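You operate a simulated robot arm through the tools that you are given. There is no shell and no other tool. Be economical: measure what you need, move in short steps, check, and stop when the job is done.

You are at the controls of a simulated robot arm. One attempt, no reset.

JOB
Wipe the oil off the jars, waste and cans box lids.
Fine: use the cream cloth and put it back on the ledge; lids stay shut. What is to be rubbed or washed off counts as gone when no trace of it is left.

The check looks at the end state, three seconds after you hand in, the way a careful person would. Anything else that was tipped, shoved, dropped, spilled or broken makes it a failure. A push-on lid holds only when it is set on centred and level and pressed home; a screw cap is set on level and turned clockwise until tight. Flat cloth is picked up by pressing the open fingertips on it (5 to 10 N) and closing them slowly along it; thin cloth reads only 2 to 8 mm in the jaws.

ROBOT AND FRAMES
A 7-joint arm with a two-finger parallel gripper, fixed in place. Base frame: the origin is at the foot of the arm, x ahead of it, y to its left, z up; the work surface is at about z = 0.593. Lengths are in m, angles in degrees, forces in N, time in s.
With the tool pointing down near the work surface it reaches from about 0.12 to 0.62 m from the base axis. Its first joint turns from -66.0 to 66.0 degrees. Payload 2.4 kg.
Tool frame: the origin (TCP) lies between the finger pads and is the grasp point; the fingertips stand 0.03 m ahead of it; z points along the fingers, y is the line along which they close. The gripper opens to 0.094 m. The fingers are 0.028 m wide and 0.01 m thick; the gripper's body (0.05 by 0.096 m) begins 0.055 m behind the TCP.
Orientation is that of the tool frame in the base frame, as a unit quaternion [w, x, y, z]. With the fingers straight down and closing along the base's y, the tool's x points along the base's -x, its y along +y and its z along -z.

CONTROLS
- The arm moves only by the tool nudge_tool. Its argument "rows" is a list of rows, each a list of 7 numbers: the shift along the tool's x, y, z in m, then the turn, a rotation vector about the tool's x, y, z in degrees, then the opening, from 0 (shut) to 1 (fully open). In form: [[x, y, z, ax, ay, az, gripper], ...]. A call has 1 to 10 rows; each row is the pose to reach, as a shift and turn from the pose commanded when the call began, along the tool's axes at that moment. Rows are played at 5 a second. More than 0.05 m and 8.6 degrees between two rows, or a gripper value outside its range, and nothing of the call is played. Where a pose cannot be reached the arm comes as near as it can. A force on the tool above 50 N (or 10 N above the force at the start of the call, whichever is more), or a blocked arm, ends the call early, and 0.2 s more pass. The fingers move at their own pace (about 0.153 m/s each) and stop on an object; they squeeze with about 29 N. The grip force told is the motor's: it shows also when the fingers shut on nothing. Time passes only in rows, and 0.2 s behind the last, so rows that repeat a pose let the fingers close. The reply holds the time, the measured pose of the TCP, the force on the tool along the base axes, the opening and the grip force, in the units named above and with some noise, with the torque about the TCP (base axes, N m) and any sound that the robot's microphone picked up.
- Cameras (640 x 400 px; columns grow to the right, rows downward): "scene" is fixed at [0.0095, 0.4964, 1.4084]; the picture's right is [-0.88, -0.48, 0.00], its down [-0.40, 0.73, -0.56] and it looks along [0.27, -0.49, -0.83] (base axes); focal length 319 px, centre (320, 200). "wrist" rides on the gripper at [0.076, 0.014, -0.102] in the tool frame; the picture's right is [-0.18, 0.98, 0.00], its down [-0.75, -0.14, -0.64] and it looks along [-0.63, -0.12, 0.77] (tool axes); focal length 243 px, centre (320, 200). There is no depth. A picture from a camera that has moved, and an enlarged one, comes with that camera's place and axes in the base frame and with its lens. The place of the scene camera against the robot may be out by one fixed shift of up to 0.025 m in any direction.
- snapshot(camera): a new picture of that camera. No time passes.
- inspect(camera, box): a new picture of the part [left, top, right, bottom] of that camera's present view, enlarged. No time passes.
- sign_off(): hands the job in; it is judged then, once.

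Work in short steps. Places have to be worked out from the pictures, the camera data and where the tool is seen: move nearer, look again, correct. Check each grasp and each placing, and mend what went wrong. You have 120 turns and 76 pictures in all, those below and enlarged ones among them. Open the gripper and draw the arm clear of the work before you hand the job in, unless the task says otherwise; then end with one line.

The tools are called after ">>>" as a command line: name --pt "numbers of a row" for each row, then --argument value for the rest, lists and objects as JSON in quotes. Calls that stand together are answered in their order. nudge_tool: Moves the arm, as the interface text tells. Its arguments: {"type":"object","properties":{"rows":{"type":"array"}},"required":["rows"]} The other tools are called the same way: snapshot (camera) takes a picture; inspect (camera, box) takes an enlarged picture of a part of a camera's view; sign_off () hands the job in.

At the start:

```text
t: 0.0
tcp_pos: [0.4119, -0.0042, 0.9008]
ee_rot: [0.0, 0.0, 1.0, 0.0]
wrist_force: [0.1, 0.8, -0.3]
moment: [0.01, 0.02, 0.01]
opening: 0.0938
gripper_force: 0.0
```

scene: 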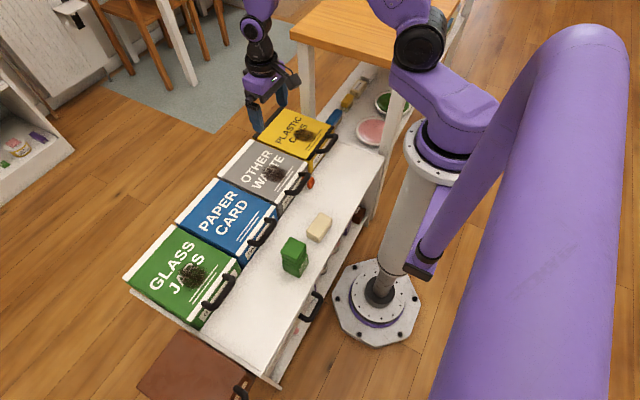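
wrist: 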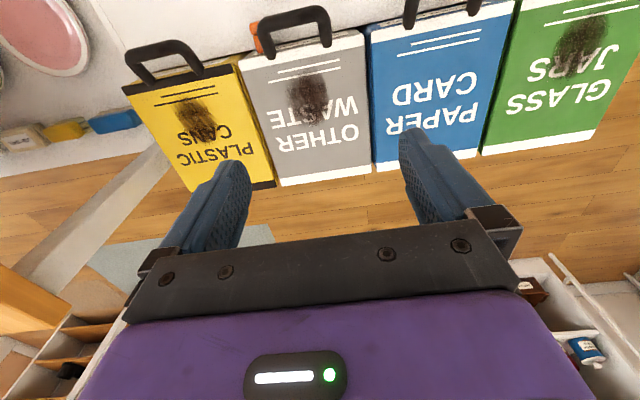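

The scene shows four boxes with oil on three lids; I enlarge the parts where the cloth and ledge may be.

>>> inspect --camera "scene" --box '[220, 60, 420, 185]'

>>> inspect --camera "scene" --box '[120, 180, 360, 330]'

```text
3.20 times, centred on (320, 122) of scene
camera zoom: at [0.0095, 0.4964, 1.4084], right [-0.88, -0.48, 0.0], down [-0.4, 0.73, -0.56], along [0.27, -0.49, -0.83], focal length 1022 px, centre (320, 448)
```

zoom: 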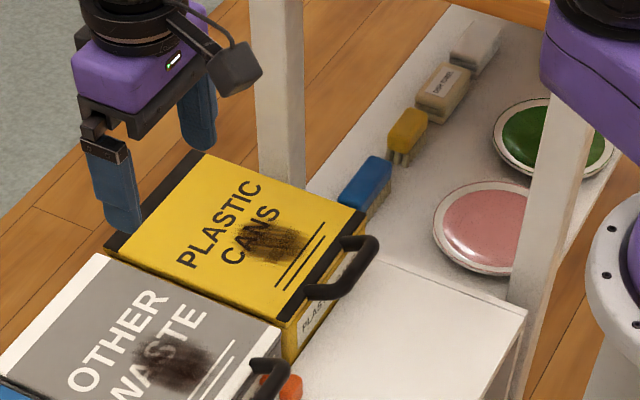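

```text
2.67 times, centred on (240, 255) of scene
camera zoom: at [0.0095, 0.4964, 1.4084], right [-0.88, -0.48, 0.0], down [-0.4, 0.73, -0.56], along [0.27, -0.49, -0.83], focal length 852 px, centre (533, 53)
```

zoom: 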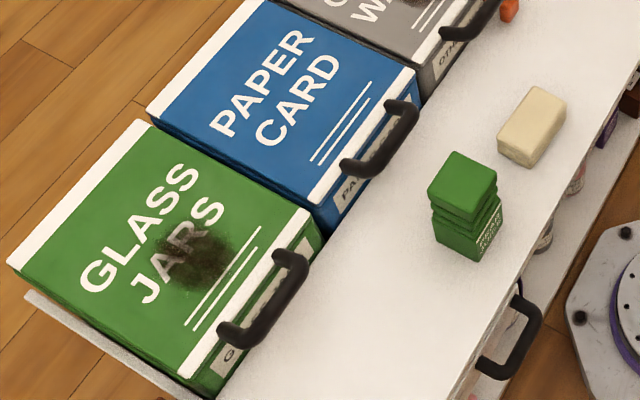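

The cream block on the ledge (about x 0.23, y 0.11) is probably the cloth. I move above and back of it for a wrist view, staying high.

>>> nudge_tool --pt "0.03 0.02 0 0 0 0 1" --pt "0.06 0.04 0 0 0 0 1" --pt "0.09 0.06 0 0 0 0 1" --pt "0.12 0.08 0 0 0 0 1" --pt "0.15 0.1 0.0 0 0 0 1" --pt "0.17 0.11 0.03 0 0 0 1" --pt "0.17 0.11 0.03 0 0 0 1"

>>> snapshot --camera "wrist"

>>> snapshot --camera "scene"

```text
t: 1.6
tcp_pos: [0.2411, 0.1071, 0.8713]
ee_rot: [0.0, 0.001, 1.0, 0.0]
wrist_force: [-0.5, 0.2, 0.1]
moment: [-0.03, 0.05, -0.01]
opening: 0.0941
gripper_force: 0.0
```

```text
71 pictures are left
camera wrist: at [0.1656, 0.122, 0.9736], right [0.18, 0.98, 0.0], down [0.75, -0.14, 0.64], along [0.63, -0.12, -0.77], focal length 243 px, centre (320, 200)
```

wrist: 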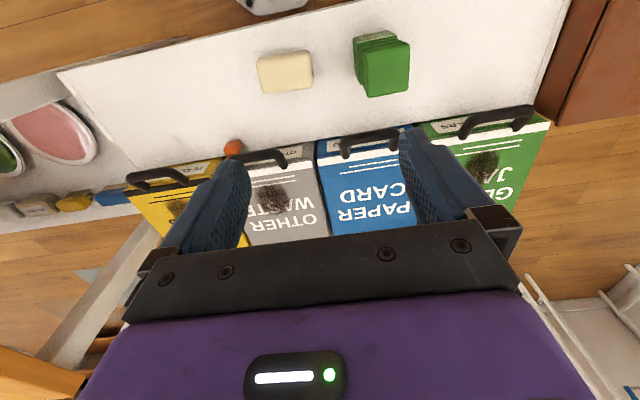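

```text
70 pictures are left
```

scene: 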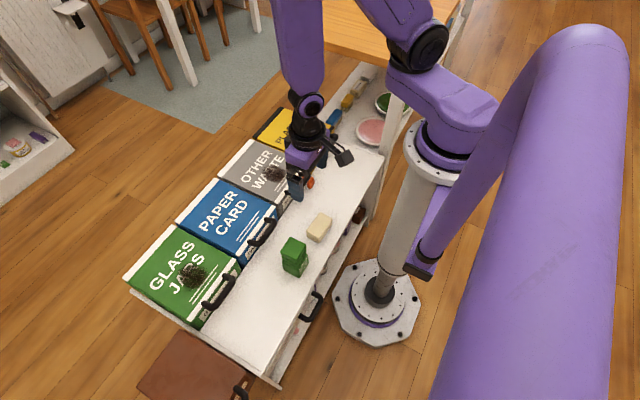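

Triangulating puts the lid tops near z≈0.60 and the cream pad near (0.24, 0.056), top about z 0.57. I enlarge the pad to see its shape.

>>> inspect --camera "wrist" --box '[220, 20, 430, 150]'

>>> inspect --camera "scene" --box '[270, 190, 350, 290]'

```text
3.05 times, centred on (325, 85) of wrist
camera zoom: at [0.1656, 0.122, 0.9736], right [0.18, 0.98, 0.0], down [0.75, -0.14, 0.64], along [0.63, -0.12, -0.77], focal length 739 px, centre (305, 550)
```

zoom: 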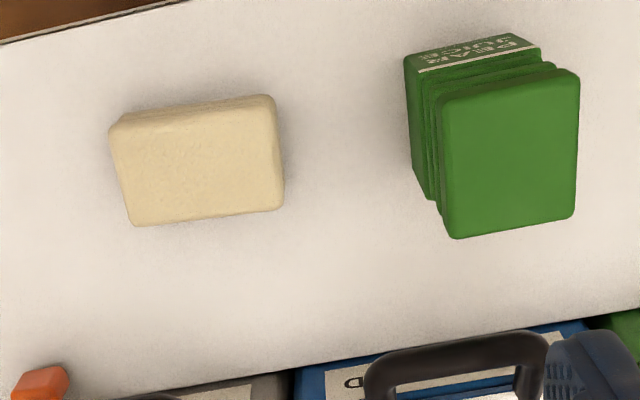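

```text
4.00 times, centred on (310, 240) of scene
camera zoom: at [0.0095, 0.4964, 1.4084], right [-0.88, -0.48, 0.0], down [-0.4, 0.73, -0.56], along [0.27, -0.49, -0.83], focal length 1277 px, centre (360, 40)
```

zoom: 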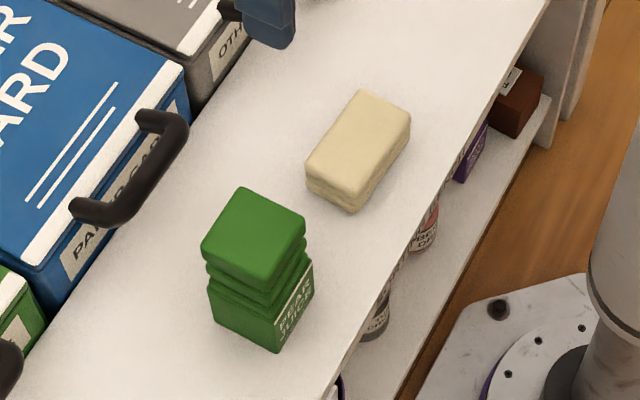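

The pad is a folded cream cloth about 0.08 × 0.045 m, long side along y (turned about 5°). I turn the gripper so that it closes along x, and go above it.

>>> nudge_tool --pt "0 -0.01 0.01 0 0 8.5 1" --pt "0 -0.02 0.02 0 0 17 1" --pt "0 -0.03 0.03 0 0 25.5 1" --pt "0 -0.04 0.04 0 0 34 1" --pt "-0.006 -0.054 0.05 0 0 42.5 1" --pt "-0.006 -0.054 0.06 0 0 51 1" --pt "-0.006 -0.054 0.07 0 0 59.5 1" --pt "-0.006 -0.054 0.08 0 0 68 1" --pt "-0.006 -0.054 0.09 0 0 76.5 1" --pt "-0.006 -0.054 0.1 0 0 85 1"

>>> nudge_tool --pt "0 0 0.02 0 0 5 1" --pt "0 0 0.04 0 0 9.6 1" --pt "0 0 0.04 0 0 9.6 1"

>>> snapshot --camera "wrist"

>>> snapshot --camera "scene"

```text
t: 3.8
tcp_pos: [0.2487, 0.0526, 0.7716]
ee_rot: [0.001, 0.677, 0.736, -0.001]
wrist_force: [0.1, -0.6, 0.3]
moment: [0.0, -0.02, 0.01]
opening: 0.0939
gripper_force: 0.1
```

```text
t: 4.6
tcp_pos: [0.2477, 0.0532, 0.7322]
ee_rot: [0.0, 0.735, 0.678, -0.001]
wrist_force: [0.1, -0.4, -0.5]
moment: [-0.02, -0.04, 0.0]
opening: 0.0937
gripper_force: 0.0
```

```text
67 pictures are left
camera wrist: at [0.2688, 0.128, 0.8342], right [0.96, -0.26, 0.0], down [-0.2, -0.74, 0.64], along [-0.17, -0.62, -0.77], focal length 243 px, centre (320, 200)
```

wrist: 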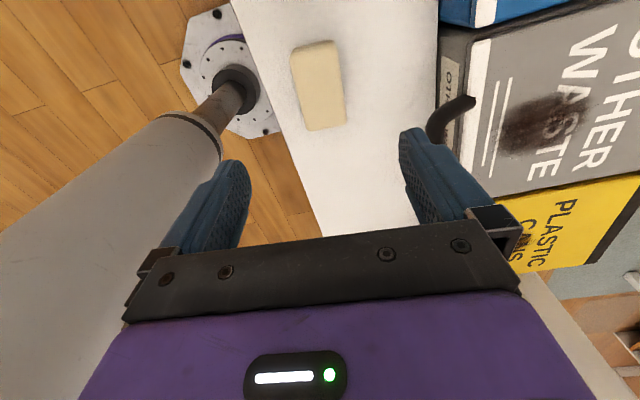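

```text
66 pictures are left
```

scene: 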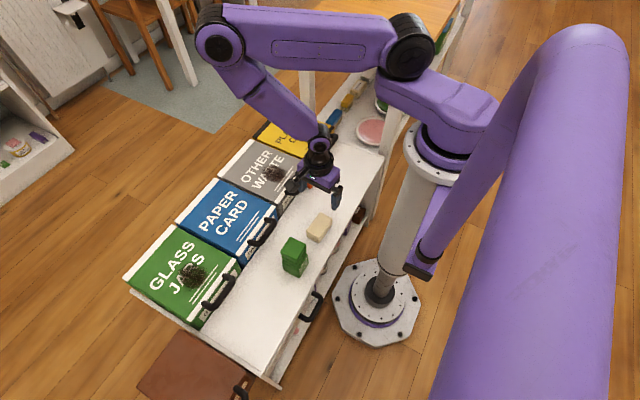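

The pad sits under the fingers at about (0.248, 0.056), top about 0.56. I descend partway and look again.

>>> nudge_tool --pt "0.003 0 0.03 0 0 0 1" --pt "0.003 0 0.06 0 0 0 1" --pt "0.003 0 0.09 0 0 0 1" --pt "0.003 0 0.11 0 0 0 1" --pt "0.003 0 0.11 0 0 0 1"

>>> snapshot --camera "wrist"

>>> inspect --camera "scene" --box '[260, 160, 380, 260]'

```text
t: 5.8
tcp_pos: [0.2478, 0.057, 0.6214]
ee_rot: [0.0, 0.735, 0.678, -0.001]
wrist_force: [-0.7, 0.2, 0.7]
moment: [-0.04, 0.0, 0.01]
opening: 0.0941
gripper_force: 0.1
```

```text
65 pictures are left
camera wrist: at [0.2689, 0.1314, 0.7237], right [0.97, -0.26, 0.0], down [-0.2, -0.74, 0.64], along [-0.17, -0.62, -0.77], focal length 243 px, centre (320, 200)
```

wrist: 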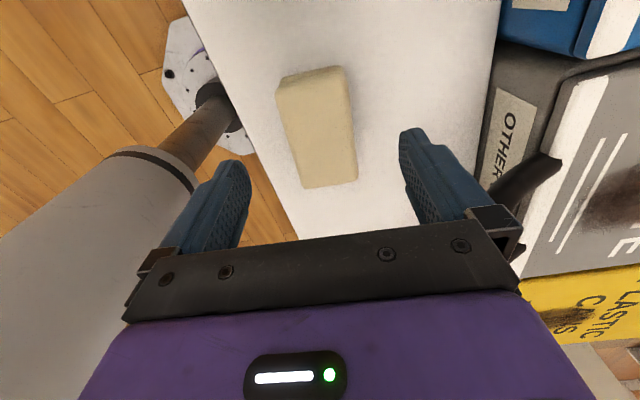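

```text
4.00 times, centred on (320, 210) of scene
camera zoom: at [0.0095, 0.4964, 1.4084], right [-0.88, -0.48, 0.0], down [-0.4, 0.73, -0.56], along [0.27, -0.49, -0.83], focal length 1277 px, centre (320, 160)
```

zoom: 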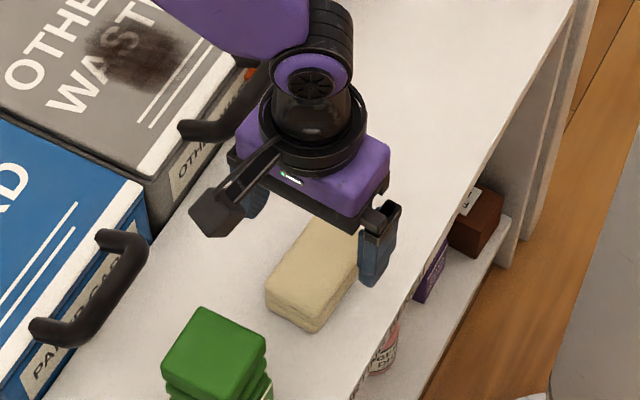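

The tall green carton (top around z 0.66) stands near where the wrist camera would descend. I rise and turn the gripper 180° so that the camera is on the clear side.

>>> nudge_tool --pt "0 0 -0.04 0 0 0 1" --pt "0 0 -0.08 0 0 -8.5 1" --pt "0 0 -0.08 0 0 -17 1" --pt "0 0 -0.08 0 0 -25.5 1" --pt "0 0 -0.08 0 0 -34 1" --pt "0 0 -0.08 0 0 -42.5 1" --pt "0 0 -0.08 0 0 -51 1" --pt "0 0 -0.08 0 0 -59.5 1" --pt "0 0 -0.08 0 0 -68 1" --pt "0 0 -0.08 0 0 -76.5 1"

>>> nudge_tool --pt "0 0 0 0 0 -8.5 1" --pt "0 0 0 0 0 -17 1" --pt "0 0 0 0 0 -25.5 1" --pt "0 0 0 0 0 -34 1" --pt "0 0 0 0 0 -42.5 1" --pt "0 0 0 0 0 -51 1" --pt "0 0 0 0 0 -59.5 1" --pt "0 0 0 0 0 -68 1" --pt "0 0 0 0 0 -76.5 1" --pt "0 0 0 0 0 -85 1"

>>> nudge_tool --pt "0 0 0.02 0 0 -8.5 1" --pt "0 0 0.05 0 0 -17 1" --pt "0 0 0.08 0 0 -18.5 1" --pt "0 0 0.08 0 0 -18.5 1"

>>> snapshot --camera "wrist"

```text
t: 8.0
tcp_pos: [0.248, 0.0568, 0.703]
ee_rot: [0.0, 0.156, 0.988, 0.0]
wrist_force: [-1.3, -0.1, 0.0]
moment: [0.0, 0.0, 0.01]
opening: 0.0939
gripper_force: 0.1
```

```text
t: 10.2
tcp_pos: [0.2473, 0.0557, 0.7013]
ee_rot: [0.0, -0.553, 0.833, 0.0]
wrist_force: [0.1, -1.0, 1.5]
moment: [0.03, 0.0, 0.03]
opening: 0.094
gripper_force: 0.2
```

```text
t: 11.2
tcp_pos: [0.2481, 0.0566, 0.6217]
ee_rot: [0.0, -0.679, 0.734, -0.001]
wrist_force: [-0.4, 0.5, -1.3]
moment: [0.0, 0.01, -0.03]
opening: 0.0941
gripper_force: 0.1
```

```text
63 pictures are left
camera wrist: at [0.2284, -0.0181, 0.7232], right [-0.97, 0.26, 0.0], down [0.2, 0.74, 0.64], along [0.17, 0.62, -0.77], focal length 243 px, centre (320, 200)
```

wrist: 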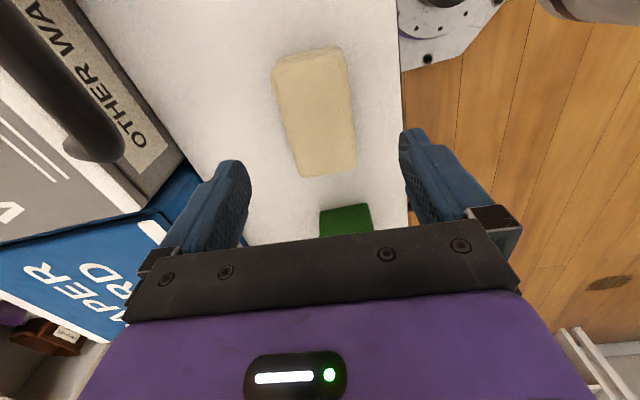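

The pad top is near z 0.53, centre (0.2475, 0.053). I descend so the tips reach about z 0.52 and look.

>>> nudge_tool --pt "0.004 0 0.02 0 0 0 1" --pt "0.004 0 0.04 0 0 0 1" --pt "0.004 0 0.06 0 0 0 1" --pt "0.004 0 0.072 0 0 0 1" --pt "0.004 0 0.072 0 0 0 1"

>>> snapshot --camera "wrist"

>>> inspect --camera "scene" --box '[260, 160, 380, 260]'

```text
t: 12.4
tcp_pos: [0.2484, 0.053, 0.5497]
ee_rot: [0.0, -0.678, 0.735, 0.0]
wrist_force: [0.3, -0.6, 0.0]
moment: [-0.02, 0.02, -0.02]
opening: 0.0941
gripper_force: 0.1
```

```text
62 pictures are left
camera wrist: at [0.2279, -0.0221, 0.6516], right [-0.96, 0.26, 0.0], down [0.2, 0.74, 0.64], along [0.17, 0.62, -0.77], focal length 243 px, centre (320, 200)
```

wrist: 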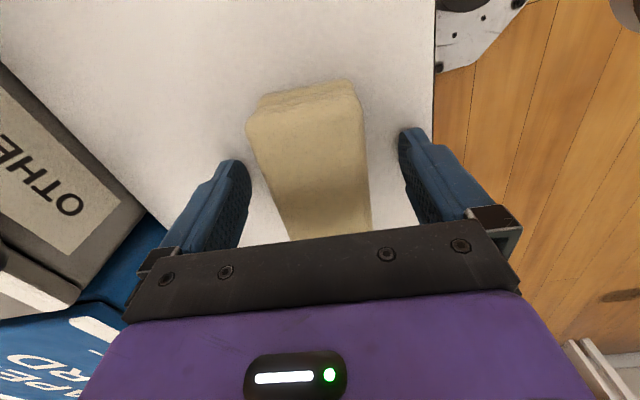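

```text
4.00 times, centred on (320, 210) of scene
camera zoom: at [0.0095, 0.4964, 1.4084], right [-0.88, -0.48, 0.0], down [-0.4, 0.73, -0.56], along [0.27, -0.49, -0.83], focal length 1277 px, centre (320, 160)
```

zoom: 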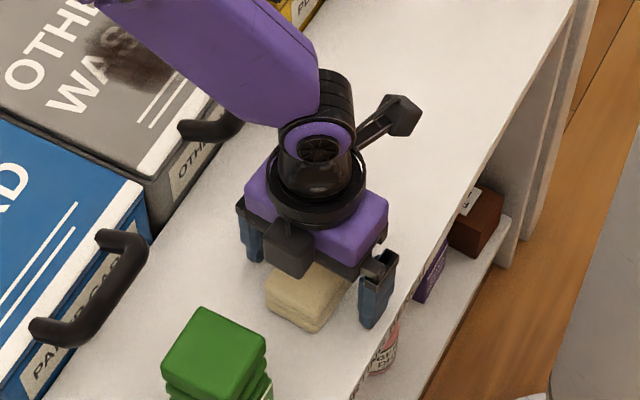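

The tips now straddle the pad's upper part (top ≈ 0.542, ledge ≈ 0.507), leaving about 12 mm of cloth below them. I close gently in steps.

>>> nudge_tool --pt "0 0 0 0 0 0 0.75" --pt "0 0 0 0 0 0 0.6" --pt "0 0 0 0 0 0 0.5" --pt "0 0 0 0 0 0 0.4" --pt "0 0 0 0 0 0 0.3" --pt "0 0 0 0 0 0 0.2" --pt "0 0 0 0 0 0 0.1" --pt "0 0 0 0 0 0 0" --pt "0 0 0 0 0 0 0"

>>> snapshot --camera "wrist"

```text
t: 14.4
tcp_pos: [0.2478, 0.0523, 0.551]
ee_rot: [0.0, -0.678, 0.735, 0.0]
wrist_force: [0.7, -0.4, 0.5]
moment: [-0.02, -0.04, 0.01]
opening: 0.0537
gripper_force: 29.1
```

```text
60 pictures are left
camera wrist: at [0.2279, -0.0221, 0.6518], right [-0.96, 0.26, 0.0], down [0.2, 0.74, 0.64], along [0.17, 0.62, -0.77], focal length 243 px, centre (320, 200)
```

wrist: 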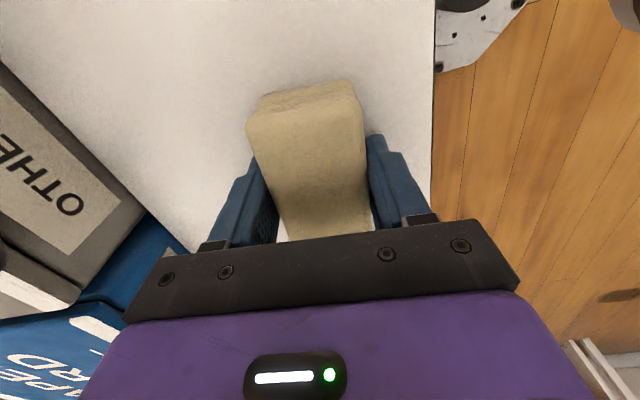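

The pad is held at 54 mm width. I lift it straight up and check it comes along.

>>> nudge_tool --pt "0 0 -0.02 0 0 0 0" --pt "0 0 -0.06 0 0 0 0" --pt "0 0 -0.1 0 0 0 0" --pt "0 0 -0.15 0 0 0 0" --pt "0 0 -0.2 0 0 0 0" --pt "0 0 -0.2 0 0 0 0"

>>> snapshot --camera "wrist"

>>> inspect --camera "scene" --box '[120, 90, 400, 300]'

```text
t: 15.8
tcp_pos: [0.2473, 0.0518, 0.7519]
ee_rot: [0.0, -0.679, 0.734, 0.0]
wrist_force: [-0.4, 0.3, -0.3]
moment: [-0.01, -0.02, 0.0]
opening: 0.0535
gripper_force: 29.4
```

```text
59 pictures are left
camera wrist: at [0.2268, -0.0225, 0.8525], right [-0.96, 0.26, 0.0], down [0.2, 0.74, 0.64], along [0.17, 0.62, -0.77], focal length 243 px, centre (320, 200)
```

wrist: 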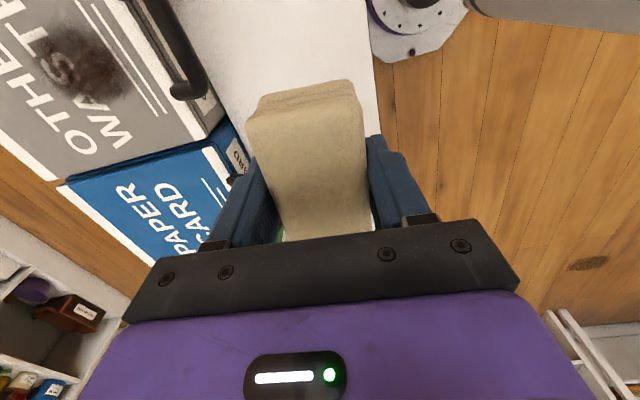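

```text
1.90 times, centred on (260, 195) of scene
camera zoom: at [0.0095, 0.4964, 1.4084], right [-0.88, -0.48, 0.0], down [-0.4, 0.73, -0.56], along [0.27, -0.49, -0.83], focal length 608 px, centre (434, 210)
```

zoom: 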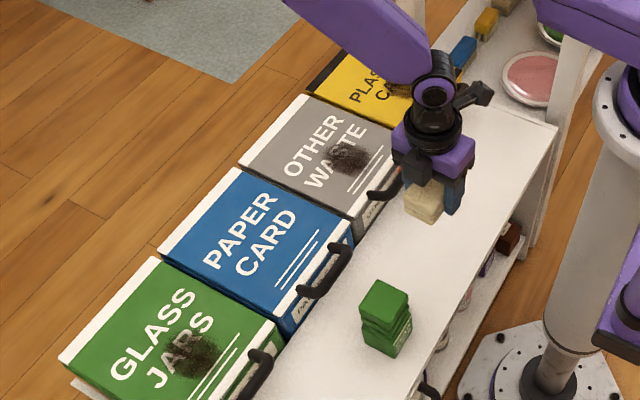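

The pad is firmly held. The waste stain triangulates to about (0.45, −0.032, 0.60); I move above it at height.

>>> nudge_tool --pt "0.013 -0.042 0 0 0 0 0" --pt "0.027 -0.083 0 0 0 0 0" --pt "0.04 -0.124 0 0 0 0 0" --pt "0.054 -0.165 0 0 0 0 0" --pt "0.067 -0.206 0 0 0 0 0" --pt "0.067 -0.206 0.04 0 0 0 0" --pt "0.067 -0.206 0.04 0 0 0 0"

>>> snapshot --camera "wrist"

>>> inspect --camera "scene" --box '[120, 90, 400, 300]'

```text
t: 17.4
tcp_pos: [0.4497, -0.0324, 0.7101]
ee_rot: [0.0, -0.678, 0.735, 0.0]
wrist_force: [-0.3, 0.6, -0.5]
moment: [-0.04, 0.01, 0.0]
opening: 0.0534
gripper_force: 29.2
```

```text
57 pictures are left
camera wrist: at [0.4294, -0.106, 0.8112], right [-0.97, 0.26, 0.0], down [0.2, 0.74, 0.64], along [0.17, 0.62, -0.77], focal length 243 px, centre (320, 200)
```

wrist: 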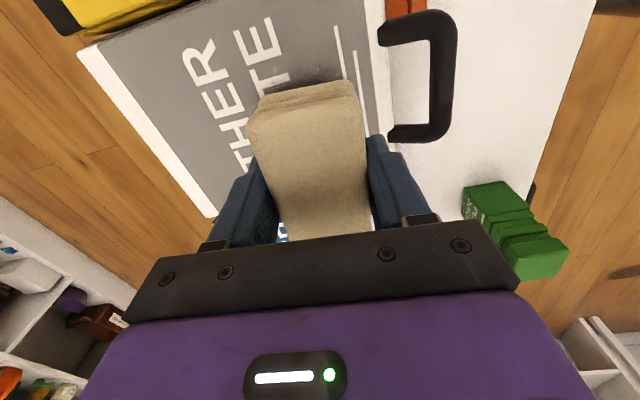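

```text
1.90 times, centred on (260, 195) of scene
camera zoom: at [0.0095, 0.4964, 1.4084], right [-0.88, -0.48, 0.0], down [-0.4, 0.73, -0.56], along [0.27, -0.49, -0.83], focal length 608 px, centre (434, 210)
```

zoom: 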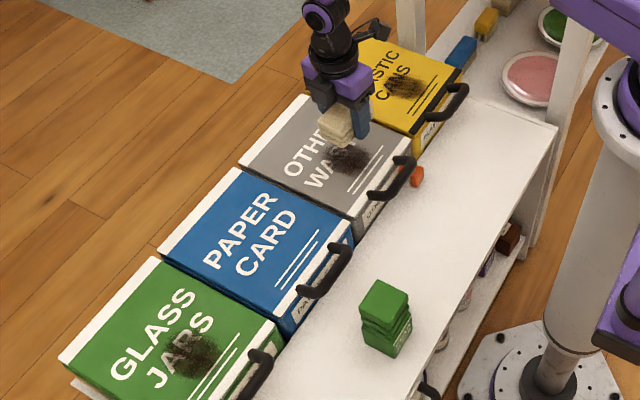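

The pad is over the waste stain. I descend to near the lid, then in small steps until I feel light contact.

>>> nudge_tool --pt "0 0 0.02 0 0 0 0" --pt "0 0 0.04 0 0 0 0" --pt "0 0 0.052 0 0 0 0" --pt "0 0 0.052 0 0 0 0"

>>> snapshot --camera "wrist"

```text
t: 18.4
tcp_pos: [0.4478, -0.0317, 0.6582]
ee_rot: [0.0, -0.678, 0.735, 0.0]
wrist_force: [-0.8, -0.5, -0.7]
moment: [0.01, 0.01, 0.01]
opening: 0.0533
gripper_force: 28.7
```

```text
55 pictures are left
camera wrist: at [0.428, -0.1059, 0.7591], right [-0.96, 0.26, 0.0], down [0.2, 0.74, 0.64], along [0.17, 0.62, -0.77], focal length 243 px, centre (320, 200)
```

wrist: 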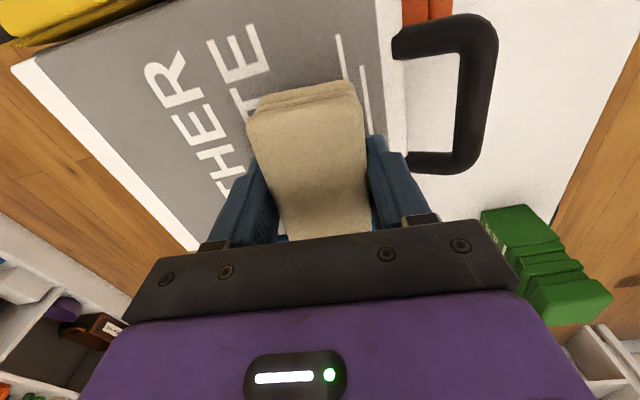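

Still free. I go down in 3 mm steps while watching the force.

>>> nudge_tool --pt "0 0 0.003 0 0 0 0" --pt "0 0 0.006 0 0 0 0" --pt "0 0 0.009 0 0 0 0" --pt "0 0 0.009 0 0 0 0"

>>> nudge_tool --pt "0 0 0.002 0 0 0 0" --pt "0 0 0.004 0 0 0 0" --pt "0 0 0.004 0 0 0 0"

```text
t: 19.4
tcp_pos: [0.4484, -0.0313, 0.6488]
ee_rot: [0.0, -0.679, 0.734, 0.0]
wrist_force: [-0.8, -0.1, -0.4]
moment: [-0.02, -0.01, 0.0]
opening: 0.0533
gripper_force: 29.0
```

```text
t: 20.2
tcp_pos: [0.4481, -0.0311, 0.6438]
ee_rot: [0.0, -0.678, 0.735, 0.001]
wrist_force: [0.0, 0.5, -0.5]
moment: [-0.04, 0.0, 0.02]
opening: 0.0536
gripper_force: 28.7
```

No contact at TCP z 0.644 yet; I continue in small steps.

>>> nudge_tool --pt "0 0 0.002 0 0 0 0" --pt "0 0 0.004 0 0 0 0" --pt "0 0 0.004 0 0 0 0"

>>> nudge_tool --pt "0 0 0.002 0 0 0 0" --pt "0 0 0.003 0 0 0 0" --pt "0 0 0.003 0 0 0 0"

```text
t: 21.0
tcp_pos: [0.4474, -0.0302, 0.641]
ee_rot: [0.0, -0.678, 0.735, 0.001]
wrist_force: [-0.9, 0.6, -0.6]
moment: [0.0, -0.01, -0.01]
opening: 0.0534
gripper_force: 29.5
```

```text
t: 21.8
tcp_pos: [0.4479, -0.0305, 0.6374]
ee_rot: [0.001, -0.678, 0.735, -0.001]
wrist_force: [0.5, -0.1, -0.3]
moment: [0.0, -0.01, 0.02]
opening: 0.0535
gripper_force: 28.8
```

Still free at 0.637; continuing.

>>> nudge_tool --pt "0 0 0.002 0 0 0 0" --pt "0 0 0.003 0 0 0 0" --pt "0 0 0.003 0 0 0 0"

>>> nudge_tool --pt "0 0 0.002 0 0 0 0" --pt "0 0 0.003 0 0 0 0" --pt "0 0 0.003 0 0 0 0"

>>> inspect --camera "scene" --box '[210, 100, 330, 220]'

```text
t: 22.6
tcp_pos: [0.4486, -0.0312, 0.6359]
ee_rot: [0.0, -0.678, 0.735, 0.0]
wrist_force: [0.9, -0.3, -1.1]
moment: [-0.02, -0.04, 0.02]
opening: 0.0534
gripper_force: 29.2
```

```text
t: 23.4
tcp_pos: [0.4488, -0.0316, 0.6317]
ee_rot: [-0.001, -0.678, 0.735, 0.0]
wrist_force: [0.4, -0.1, -0.5]
moment: [0.0, 0.0, 0.04]
opening: 0.0533
gripper_force: 29.0
```

```text
3.33 times, centred on (270, 160) of scene
camera zoom: at [0.0095, 0.4964, 1.4084], right [-0.88, -0.48, 0.0], down [-0.4, 0.73, -0.56], along [0.27, -0.49, -0.83], focal length 1064 px, centre (487, 333)
```

zoom: 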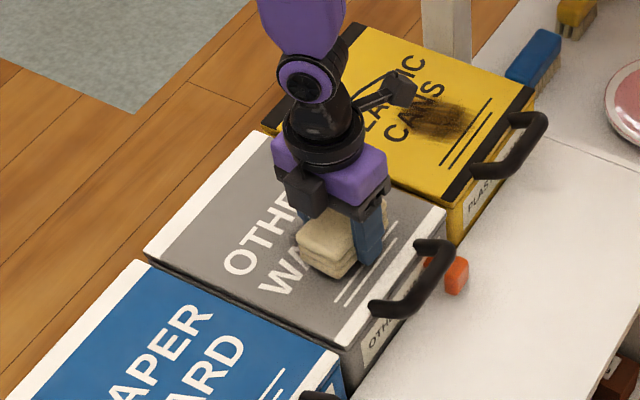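

It looks nearly touching. I continue in finer steps.

>>> nudge_tool --pt "0 0 0.002 0 0 0 0" --pt "0 0 0.003 0 0 0 0" --pt "0 0 0.003 0 0 0 0"

>>> nudge_tool --pt "0 0 0.001 0 0 0 0" --pt "0 0 0.002 0 0 0 0" --pt "0 0 0.002 0 0 0 0"

>>> nudge_tool --pt "0 0 0.001 0 0 0 0" --pt "0 0 0.002 0 0 0 0" --pt "0 0 0.002 0 0 0 0"

```text
t: 24.2
tcp_pos: [0.4479, -0.0304, 0.6288]
ee_rot: [0.0, -0.678, 0.735, 0.0]
wrist_force: [0.2, 0.4, -0.6]
moment: [0.02, 0.0, 0.05]
opening: 0.0535
gripper_force: 28.8
```

```text
t: 25.0
tcp_pos: [0.4481, -0.0316, 0.6277]
ee_rot: [0.0, -0.678, 0.735, 0.0]
wrist_force: [0.0, 0.1, -0.7]
moment: [-0.03, -0.03, 0.01]
opening: 0.0534
gripper_force: 28.8
```

```text
t: 25.8
tcp_pos: [0.4477, -0.0314, 0.6252]
ee_rot: [0.0, -0.678, 0.735, 0.001]
wrist_force: [0.2, 0.3, -0.1]
moment: [0.02, -0.02, -0.01]
opening: 0.0535
gripper_force: 29.3
```

>>> nudge_tool --pt "0 0 0.001 0 0 0 0" --pt "0 0 0.003 0 0 0 0" --pt "0 0 0.003 0 0 0 0"

>>> nudge_tool --pt "0 0 0.001 0 0 0 0" --pt "0 0 0.003 0 0 0 0" --pt "0 0 0.003 0 0 0 0"

>>> snapshot --camera "wrist"

```text
t: 26.6
tcp_pos: [0.4488, -0.031, 0.624]
ee_rot: [0.0, -0.678, 0.735, 0.0]
wrist_force: [-6.0, -0.1, 32.2]
moment: [0.04, 0.03, 0.02]
opening: 0.0532
gripper_force: 29.1
```

```text
t: 27.0
tcp_pos: [0.4472, -0.0322, 0.6234]
ee_rot: [-0.001, -0.679, 0.734, -0.001]
wrist_force: [-4.9, 2.0, 22.2]
moment: [0.19, 0.01, 0.02]
opening: 0.0534
gripper_force: 29.0
stopped in row 2: the force on the tool passed its limit at 55 N (the readings are from after the stop); the commanded pose is now the measured one
```

```text
53 pictures are left
camera wrist: at [0.4284, -0.1056, 0.7245], right [-0.97, 0.26, 0.0], down [0.2, 0.74, 0.64], along [0.17, 0.62, -0.77], focal length 243 px, centre (320, 200)
```

wrist: 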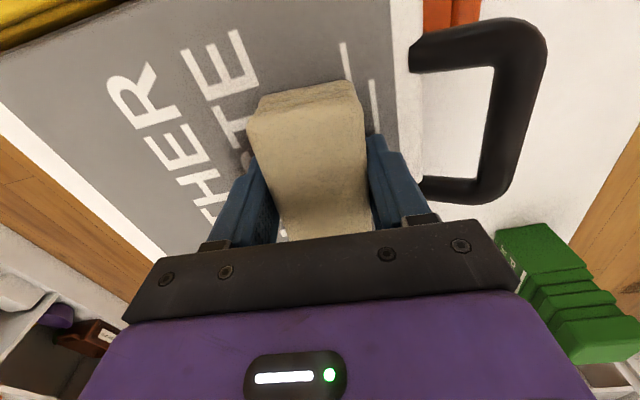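

Contact is at TCP z ≈ 0.625 and is stiff. I ease off a millimetre to a light press.

>>> nudge_tool --pt "0 0 -0.0008 0 0 0 0" --pt "0 0 -0.0012 0 0 0 0" --pt "0 0 -0.0012 0 0 0 0"

```text
t: 27.8
tcp_pos: [0.4482, -0.0313, 0.6231]
ee_rot: [0.001, -0.678, 0.735, 0.0]
wrist_force: [-0.7, -0.5, 1.9]
moment: [-0.02, 0.05, -0.02]
opening: 0.0534
gripper_force: 28.8
```

Light contact (2 N). I press half a millimetre more and make a short rubbing stroke, watching the force.

>>> nudge_tool --pt "0 0 0.0005 0 0 0 0" --pt "0 0.01 0.0005 0 0 0 0" --pt "0 0.02 0.0005 0 0 0 0" --pt "0 0.01 0.0005 0 0 0 0" --pt "0 0 0.0005 0 0 0 0" --pt "0 -0.01 0.0005 0 0 0 0" --pt "0 -0.02 0.0005 0 0 0 0" --pt "0 -0.01 0.0005 0 0 0 0" --pt "0 0 0.0005 0 0 0 0"

>>> inspect --camera "scene" --box '[210, 100, 330, 220]'

```text
t: 28.9
tcp_pos: [0.4326, -0.0296, 0.6226]
ee_rot: [-0.007, -0.681, 0.733, 0.003]
wrist_force: [-8.0, 2.1, 24.1]
moment: [0.54, -0.49, 0.15]
opening: 0.0533
gripper_force: 28.4
stopped in row 5: the force on the tool passed its limit at 60 N (the readings are from after the stop); the commanded pose is now the measured one
```

```text
3.33 times, centred on (270, 160) of scene
camera zoom: at [0.009, 0.4964, 1.4084], right [-0.88, -0.48, 0.0], down [-0.39, 0.73, -0.56], along [0.27, -0.49, -0.83], focal length 1064 px, centre (487, 333)
```

zoom: 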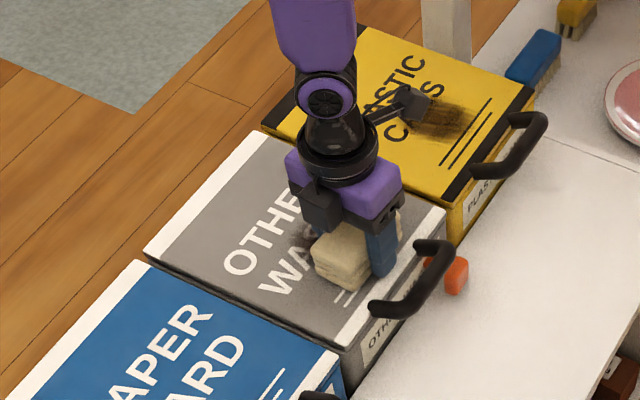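

Friction grew too high and the hand tilted slightly. I lift 5 mm, level the tool again and read the pose.

>>> nudge_tool --pt "0 0 -0.003 0 0 0 0" --pt "0 0 -0.006 0.8 -0.36 0.41 0" --pt "0 0 -0.006 0.8 -0.36 0.41 0"

>>> inspect --camera "scene" --box '[210, 100, 330, 220]'

>>> snapshot --camera "wrist"

```text
t: 29.7
tcp_pos: [0.4317, -0.0293, 0.6278]
ee_rot: [0.0, -0.678, 0.735, 0.0]
wrist_force: [-0.3, 0.3, 0.2]
moment: [-0.02, 0.01, 0.02]
opening: 0.0533
gripper_force: 29.1
```

```text
3.33 times, centred on (270, 160) of scene
camera zoom: at [0.0095, 0.4964, 1.4084], right [-0.88, -0.48, 0.0], down [-0.4, 0.73, -0.56], along [0.27, -0.49, -0.83], focal length 1064 px, centre (487, 333)
```

zoom: 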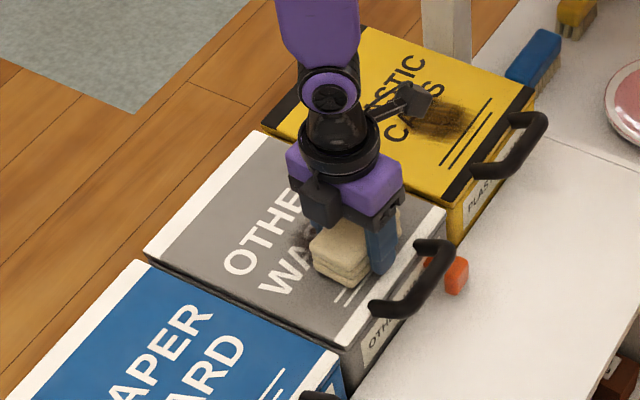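

```text
50 pictures are left
camera wrist: at [0.4125, -0.1046, 0.7298], right [-0.96, 0.26, 0.0], down [0.2, 0.74, 0.64], along [0.17, 0.62, -0.77], focal length 243 px, centre (320, 200)
```

wrist: 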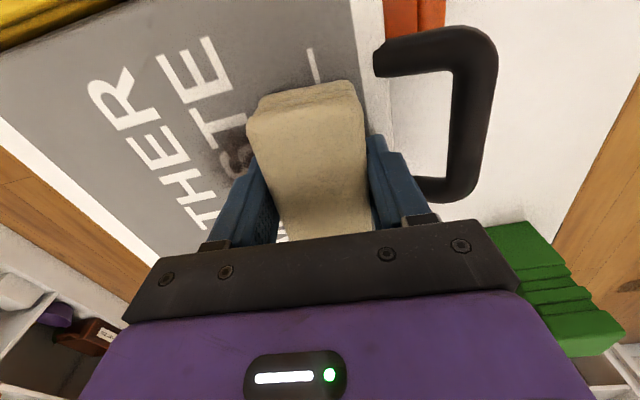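

The stain is fading where the pad passed. I lower again gently to find a light press.

>>> nudge_tool --pt "0 -0.01 0.002 0 0 0 0" --pt "0 -0.02 0.003 0 0 0 0" --pt "0 -0.02 0.004 0 0 0 0" --pt "0 -0.02 0.0045 0 0 0 0" --pt "0 -0.02 0.0045 0 0 0 0"

```text
t: 30.9
tcp_pos: [0.453, -0.0327, 0.6248]
ee_rot: [0.0, -0.678, 0.735, -0.001]
wrist_force: [0.7, 0.0, -0.5]
moment: [-0.01, 0.0, 0.0]
opening: 0.0537
gripper_force: 29.1
```

>>> nudge_tool --pt "0 0 0.0005 0 0 0 0" --pt "0 0 0.001 0 0 0 0" --pt "0 0 0.001 0 0 0 0"

```text
t: 31.7
tcp_pos: [0.452, -0.0315, 0.6228]
ee_rot: [-0.001, -0.678, 0.735, -0.002]
wrist_force: [-0.6, -1.0, 1.1]
moment: [0.07, 0.04, -0.01]
opening: 0.0535
gripper_force: 28.4
```

Just touching. I press 0.3 mm and stroke slowly in x.

>>> nudge_tool --pt "0 0 0.0003 0 0 0 0" --pt "0 -0.006 0.0003 0 0 0 0" --pt "0 -0.012 0.0003 0 0 0 0" --pt "0 -0.018 0.0003 0 0 0 0" --pt "0 -0.024 0.0003 0 0 0 0"

>>> nudge_tool --pt "0 0.006 0 0 0 0 0" --pt "0 0.012 0 0 0 0 0" --pt "0 0.018 0 0 0 0 0" --pt "0 0.024 0 0 0 0 0" --pt "0 0.03 0 0 0 0 0" --pt "0 0.036 0 0 0 0 0" --pt "0 0.042 0 0 0 0 0" --pt "0 0.048 0 0 0 0 0"

```text
t: 32.4
tcp_pos: [0.4529, -0.031, 0.6227]
ee_rot: [-0.008, -0.68, 0.733, 0.003]
wrist_force: [-6.8, 1.3, 22.5]
moment: [0.37, -0.53, 0.07]
opening: 0.0532
gripper_force: 29.4
out of reach, approached as far as the arm can: row 2
stopped in row 3: the force on the tool passed its limit at 61 N (the readings are from after the stop); the commanded pose is now the measured one
```

```text
t: 34.2
tcp_pos: [0.4121, -0.0247, 0.6241]
ee_rot: [0.004, -0.681, 0.732, 0.0]
wrist_force: [21.2, 21.5, 12.4]
moment: [0.48, -0.34, -0.19]
opening: 0.0534
gripper_force: 28.7
```

A "out of reach" note shows this hand yaw is near a joint limit here, and that caused the tilting. I lift clear and then turn the hand back to about 0° yaw.

>>> nudge_tool --pt "0 0 -0.01 0 0 0 0" --pt "0 0 -0.04 0 0 0 0" --pt "0 0 -0.08 0 0 0 0" --pt "0 0 -0.08 0 0 0 0"

>>> snapshot --camera "scene"

>>> snapshot --camera "wrist"

```text
t: 35.2
tcp_pos: [0.4144, -0.0284, 0.7038]
ee_rot: [0.002, -0.678, 0.735, 0.0]
wrist_force: [36.4, -11.4, -15.3]
moment: [-0.16, -1.28, 0.77]
opening: 0.0533
gripper_force: 28.6
```

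```text
49 pictures are left
```

scene: 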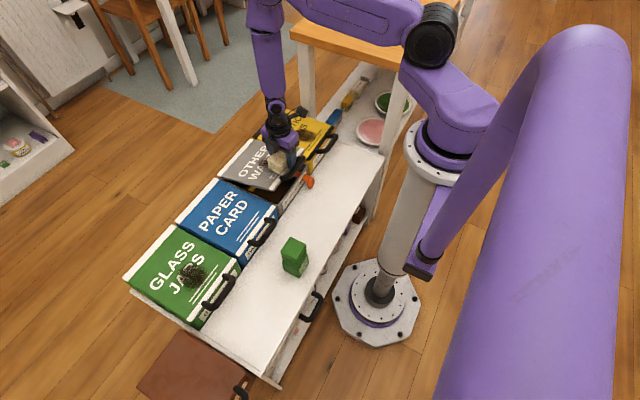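

```text
48 pictures are left
camera wrist: at [0.3936, -0.103, 0.8056], right [-0.97, 0.26, 0.0], down [0.2, 0.74, 0.65], along [0.17, 0.62, -0.76], focal length 243 px, centre (320, 200)
```

wrist: 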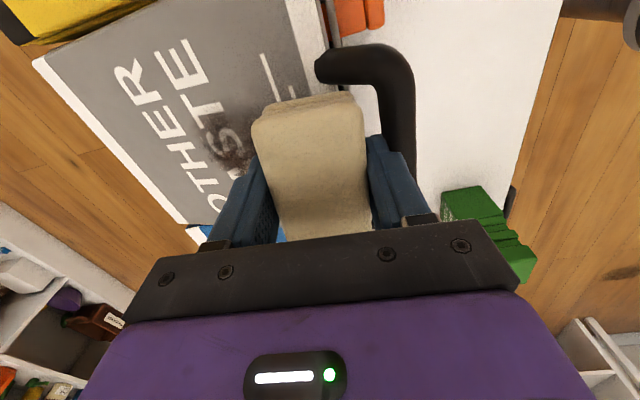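

The force reading (36 N) and picture suggest a fingertip hooked the handle and lifted the lid. I look closely before moving.

>>> inspect --camera "scene" --box '[210, 90, 340, 210]'

>>> inspect --camera "wrist" --box '[200, 0, 480, 250]'

```text
3.33 times, centred on (275, 150) of scene
camera zoom: at [0.0104, 0.4961, 1.4085], right [-0.88, -0.48, 0.0], down [-0.4, 0.73, -0.56], along [0.27, -0.49, -0.83], focal length 1064 px, centre (470, 367)
```

zoom: 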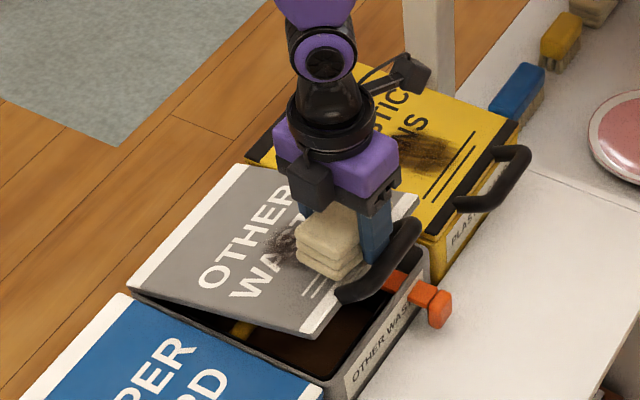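

```text
1.60 times, centred on (340, 125) of wrist
camera zoom: at [0.3936, -0.103, 0.8056], right [-0.97, 0.26, 0.0], down [0.2, 0.74, 0.65], along [0.17, 0.62, -0.76], focal length 388 px, centre (288, 320)
```

zoom: 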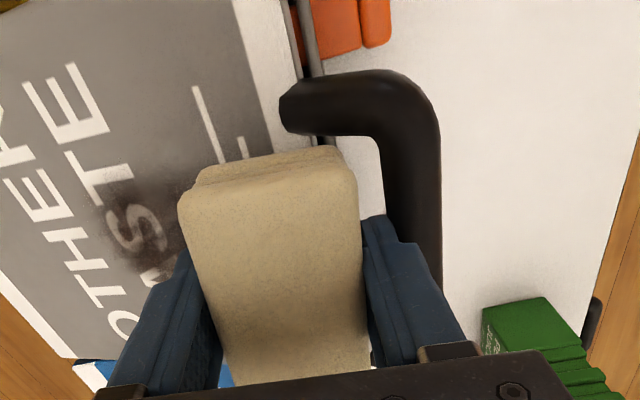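

A finger is caught in the handle, lifting the hinged lid. I lower the same path slowly to shut the lid again.

>>> nudge_tool --pt "0 0 0.01 0 0 0 0" --pt "0 0 0.02 0 0 0 0" --pt "0 0 0.03 0 0 0 0" --pt "0 0 0.04 0 0 0 0" --pt "0 0 0.05 0 0 0 0" --pt "0 0 0.058 0 0 0 0" --pt "0 0 0.066 0 0 0 0" --pt "0 0 0.072 0 0 0 0" --pt "0 0 0.072 0 0 0 0"

>>> inspect --camera "scene" --box '[210, 90, 340, 210]'

>>> snapshot --camera "wrist"

```text
t: 37.2
tcp_pos: [0.4059, -0.0294, 0.6305]
ee_rot: [-0.007, -0.679, 0.734, 0.004]
wrist_force: [-0.4, 0.2, -0.9]
moment: [0.0, -0.04, -0.03]
opening: 0.0533
gripper_force: 28.7
```

```text
3.33 times, centred on (275, 150) of scene
camera zoom: at [0.0095, 0.4964, 1.4084], right [-0.88, -0.48, 0.0], down [-0.4, 0.73, -0.56], along [0.27, -0.49, -0.83], focal length 1064 px, centre (470, 367)
```

zoom: 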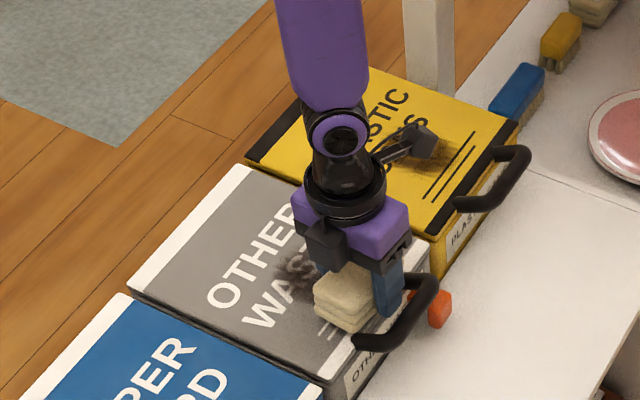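

```text
44 pictures are left
camera wrist: at [0.3877, -0.1023, 0.7333], right [-0.97, 0.26, 0.01], down [0.21, 0.74, 0.64], along [0.15, 0.62, -0.77], focal length 243 px, centre (320, 200)
```

wrist: 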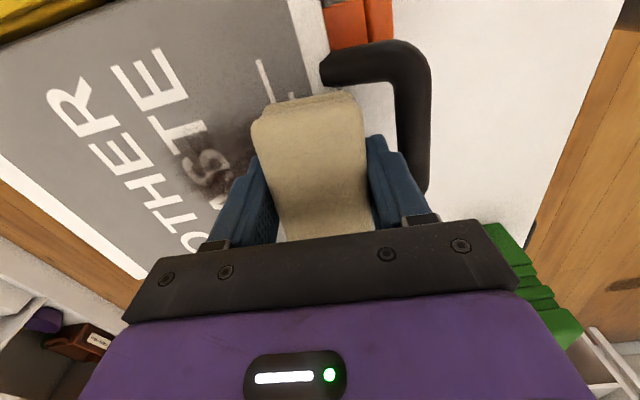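

The lid is down again and force is nil. I slide the hand back toward +x, away from the handle, before rising.

>>> nudge_tool --pt "0 -0.012 0 0 0 0 0" --pt "0 -0.024 0 0 0 0 0" --pt "0 -0.036 -0.001 0 0 0 0" --pt "0 -0.036 -0.005 0 0 0 0" --pt "0 -0.036 -0.01 0 0 0 0" --pt "0 -0.036 -0.01 0 0 0 0"

>>> inspect --camera "scene" --box '[210, 90, 340, 210]'

```text
t: 38.6
tcp_pos: [0.4419, -0.0313, 0.6409]
ee_rot: [-0.007, -0.679, 0.734, 0.003]
wrist_force: [0.6, 0.4, -0.4]
moment: [0.01, -0.02, 0.0]
opening: 0.0533
gripper_force: 29.1
```

```text
3.33 times, centred on (275, 150) of scene
camera zoom: at [0.0095, 0.4964, 1.4084], right [-0.88, -0.48, 0.0], down [-0.4, 0.73, -0.56], along [0.27, -0.49, -0.83], focal length 1064 px, centre (470, 367)
```

zoom: 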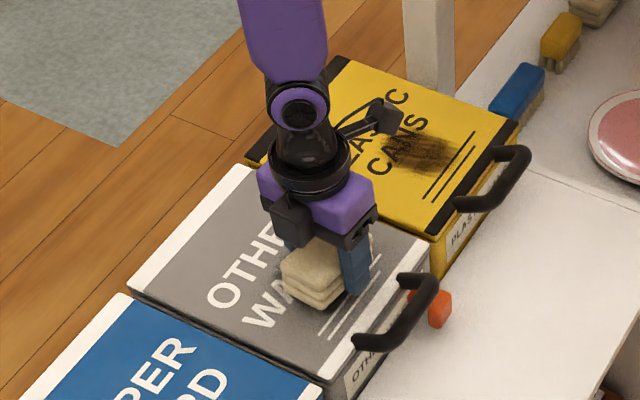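

Free and shut. I level the hand, lift, and turn it to 0° yaw so fingers stay away from the handles.

>>> nudge_tool --pt "0 0 -0.02 0.8 -0.36 0.4 0" --pt "0 0 -0.05 0.8 -0.36 0.4 0" --pt "0 0 -0.08 0.8 -0.36 0.4 0" --pt "0 0 -0.08 0.8 -0.36 0.4 0"

>>> nudge_tool --pt "0 0 0 0 0 8.5 0" --pt "0 0 0 0 0 17 0" --pt "0 0 0 0 0 25.5 0" --pt "0 0 0 0 0 34 0" --pt "0 0 0 0 0 42.5 0" --pt "0 0 0 0 0 51 0" --pt "0 0 0 0 0 59.5 0" --pt "0 0 0 0 0 68 0" --pt "0 0 0 0 0 76.5 0" --pt "0 0 0 0 0 85 0"

>>> snapshot --camera "wrist"

>>> inspect --camera "scene" --box '[190, 80, 350, 210]'

```text
t: 39.6
tcp_pos: [0.4416, -0.0296, 0.7217]
ee_rot: [0.001, -0.677, 0.736, 0.001]
wrist_force: [0.1, 0.8, 0.1]
moment: [0.0, 0.0, 0.01]
opening: 0.0534
gripper_force: 28.7
```

```text
t: 41.8
tcp_pos: [0.4434, -0.0299, 0.7201]
ee_rot: [0.0, -0.001, 1.0, 0.0]
wrist_force: [0.0, 0.2, -0.3]
moment: [-0.02, -0.02, -0.04]
opening: 0.0536
gripper_force: 29.2
```

```text
42 pictures are left
camera wrist: at [0.3674, -0.0157, 0.822], right [0.18, 0.98, 0.0], down [0.75, -0.14, 0.64], along [0.63, -0.12, -0.77], focal length 243 px, centre (320, 200)
```

wrist: 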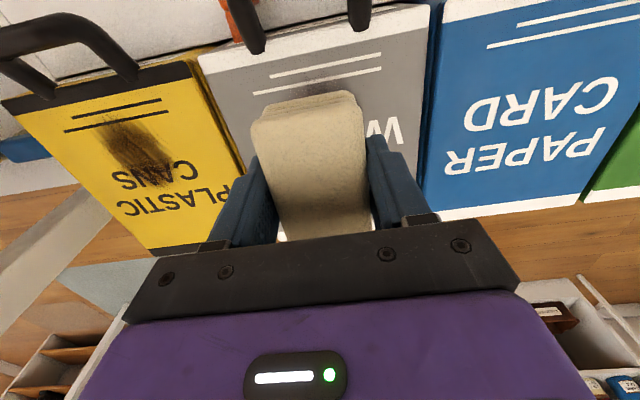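

```text
3.08 times, centred on (270, 145) of scene
camera zoom: at [0.0095, 0.4964, 1.4084], right [-0.88, -0.48, 0.0], down [-0.4, 0.73, -0.56], along [0.27, -0.49, -0.83], focal length 982 px, centre (474, 369)
```

zoom: 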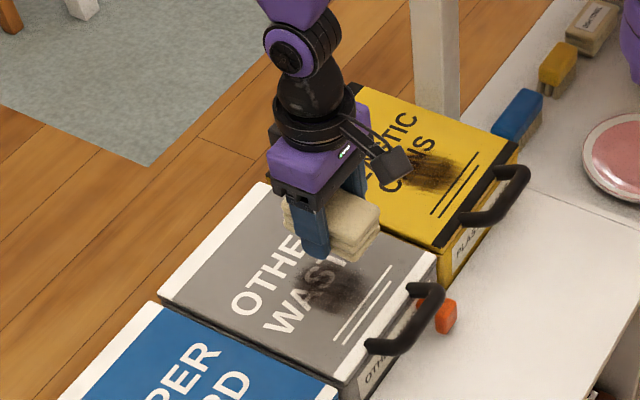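

The hand is level at 0° yaw; stain centre is about (0.452, −0.032). I go down to just above the lid.

>>> nudge_tool --pt "-0.008 -0.002 0.03 0 0 0 0" --pt "-0.008 -0.002 0.06 0 0 0 0" --pt "-0.008 -0.002 0.08 0 0 0 0" --pt "-0.008 -0.002 0.088 0 0 0 0" --pt "-0.008 -0.002 0.088 0 0 0 0"

>>> nudge_tool --pt "0 0 0.001 0 0 0 0" --pt "0 0 0.002 0 0 0 0" --pt "0 0 0.003 0 0 0 0" --pt "0 0 0.003 0 0 0 0"

>>> nudge_tool --pt "0 0 0.001 0 0 0 0" --pt "0 0 0.002 0 0 0 0" --pt "0 0 0.002 0 0 0 0"

```text
t: 43.0
tcp_pos: [0.4507, -0.0313, 0.6324]
ee_rot: [0.001, -0.002, 1.0, 0.001]
wrist_force: [0.2, 0.0, -1.3]
moment: [0.0, -0.01, 0.01]
opening: 0.0537
gripper_force: 29.2
```

```text
t: 44.0
tcp_pos: [0.4508, -0.0331, 0.6296]
ee_rot: [0.0, -0.003, 1.0, 0.0]
wrist_force: [0.5, 0.3, -0.5]
moment: [-0.02, 0.0, 0.01]
opening: 0.0534
gripper_force: 29.1
```

```text
t: 44.8
tcp_pos: [0.4508, -0.032, 0.6277]
ee_rot: [0.0, -0.001, 1.0, 0.0]
wrist_force: [0.4, -0.9, 0.1]
moment: [-0.01, 0.01, 0.0]
opening: 0.0535
gripper_force: 28.5
```

>>> nudge_tool --pt "0 0 0.001 0 0 0 0" --pt "0 0 0.002 0 0 0 0" --pt "0 0 0.002 0 0 0 0"

>>> nudge_tool --pt "0 0 0.0005 0 0 0 0" --pt "0 0 0.001 0 0 0 0" --pt "0 0 0.001 0 0 0 0"

>>> nudge_tool --pt "0 0 0.0005 0 0 0 0" --pt "0 0 0.0005 0 0 0 0"

```text
t: 45.6
tcp_pos: [0.4502, -0.0321, 0.6257]
ee_rot: [0.002, -0.001, 1.0, 0.0]
wrist_force: [0.0, -1.8, 19.3]
moment: [0.04, 0.73, 0.05]
opening: 0.0535
gripper_force: 29.0
```

```text
t: 46.4
tcp_pos: [0.4523, -0.0314, 0.6239]
ee_rot: [0.0, -0.002, 1.0, -0.001]
wrist_force: [3.0, 0.8, 20.2]
moment: [-0.03, 0.69, -0.01]
opening: 0.0535
gripper_force: 29.1
```

```text
t: 47.0
tcp_pos: [0.4518, -0.0325, 0.6235]
ee_rot: [0.0, -0.002, 1.0, 0.0]
wrist_force: [3.7, -0.3, 19.9]
moment: [-0.01, 0.66, -0.03]
opening: 0.0534
gripper_force: 29.4
```

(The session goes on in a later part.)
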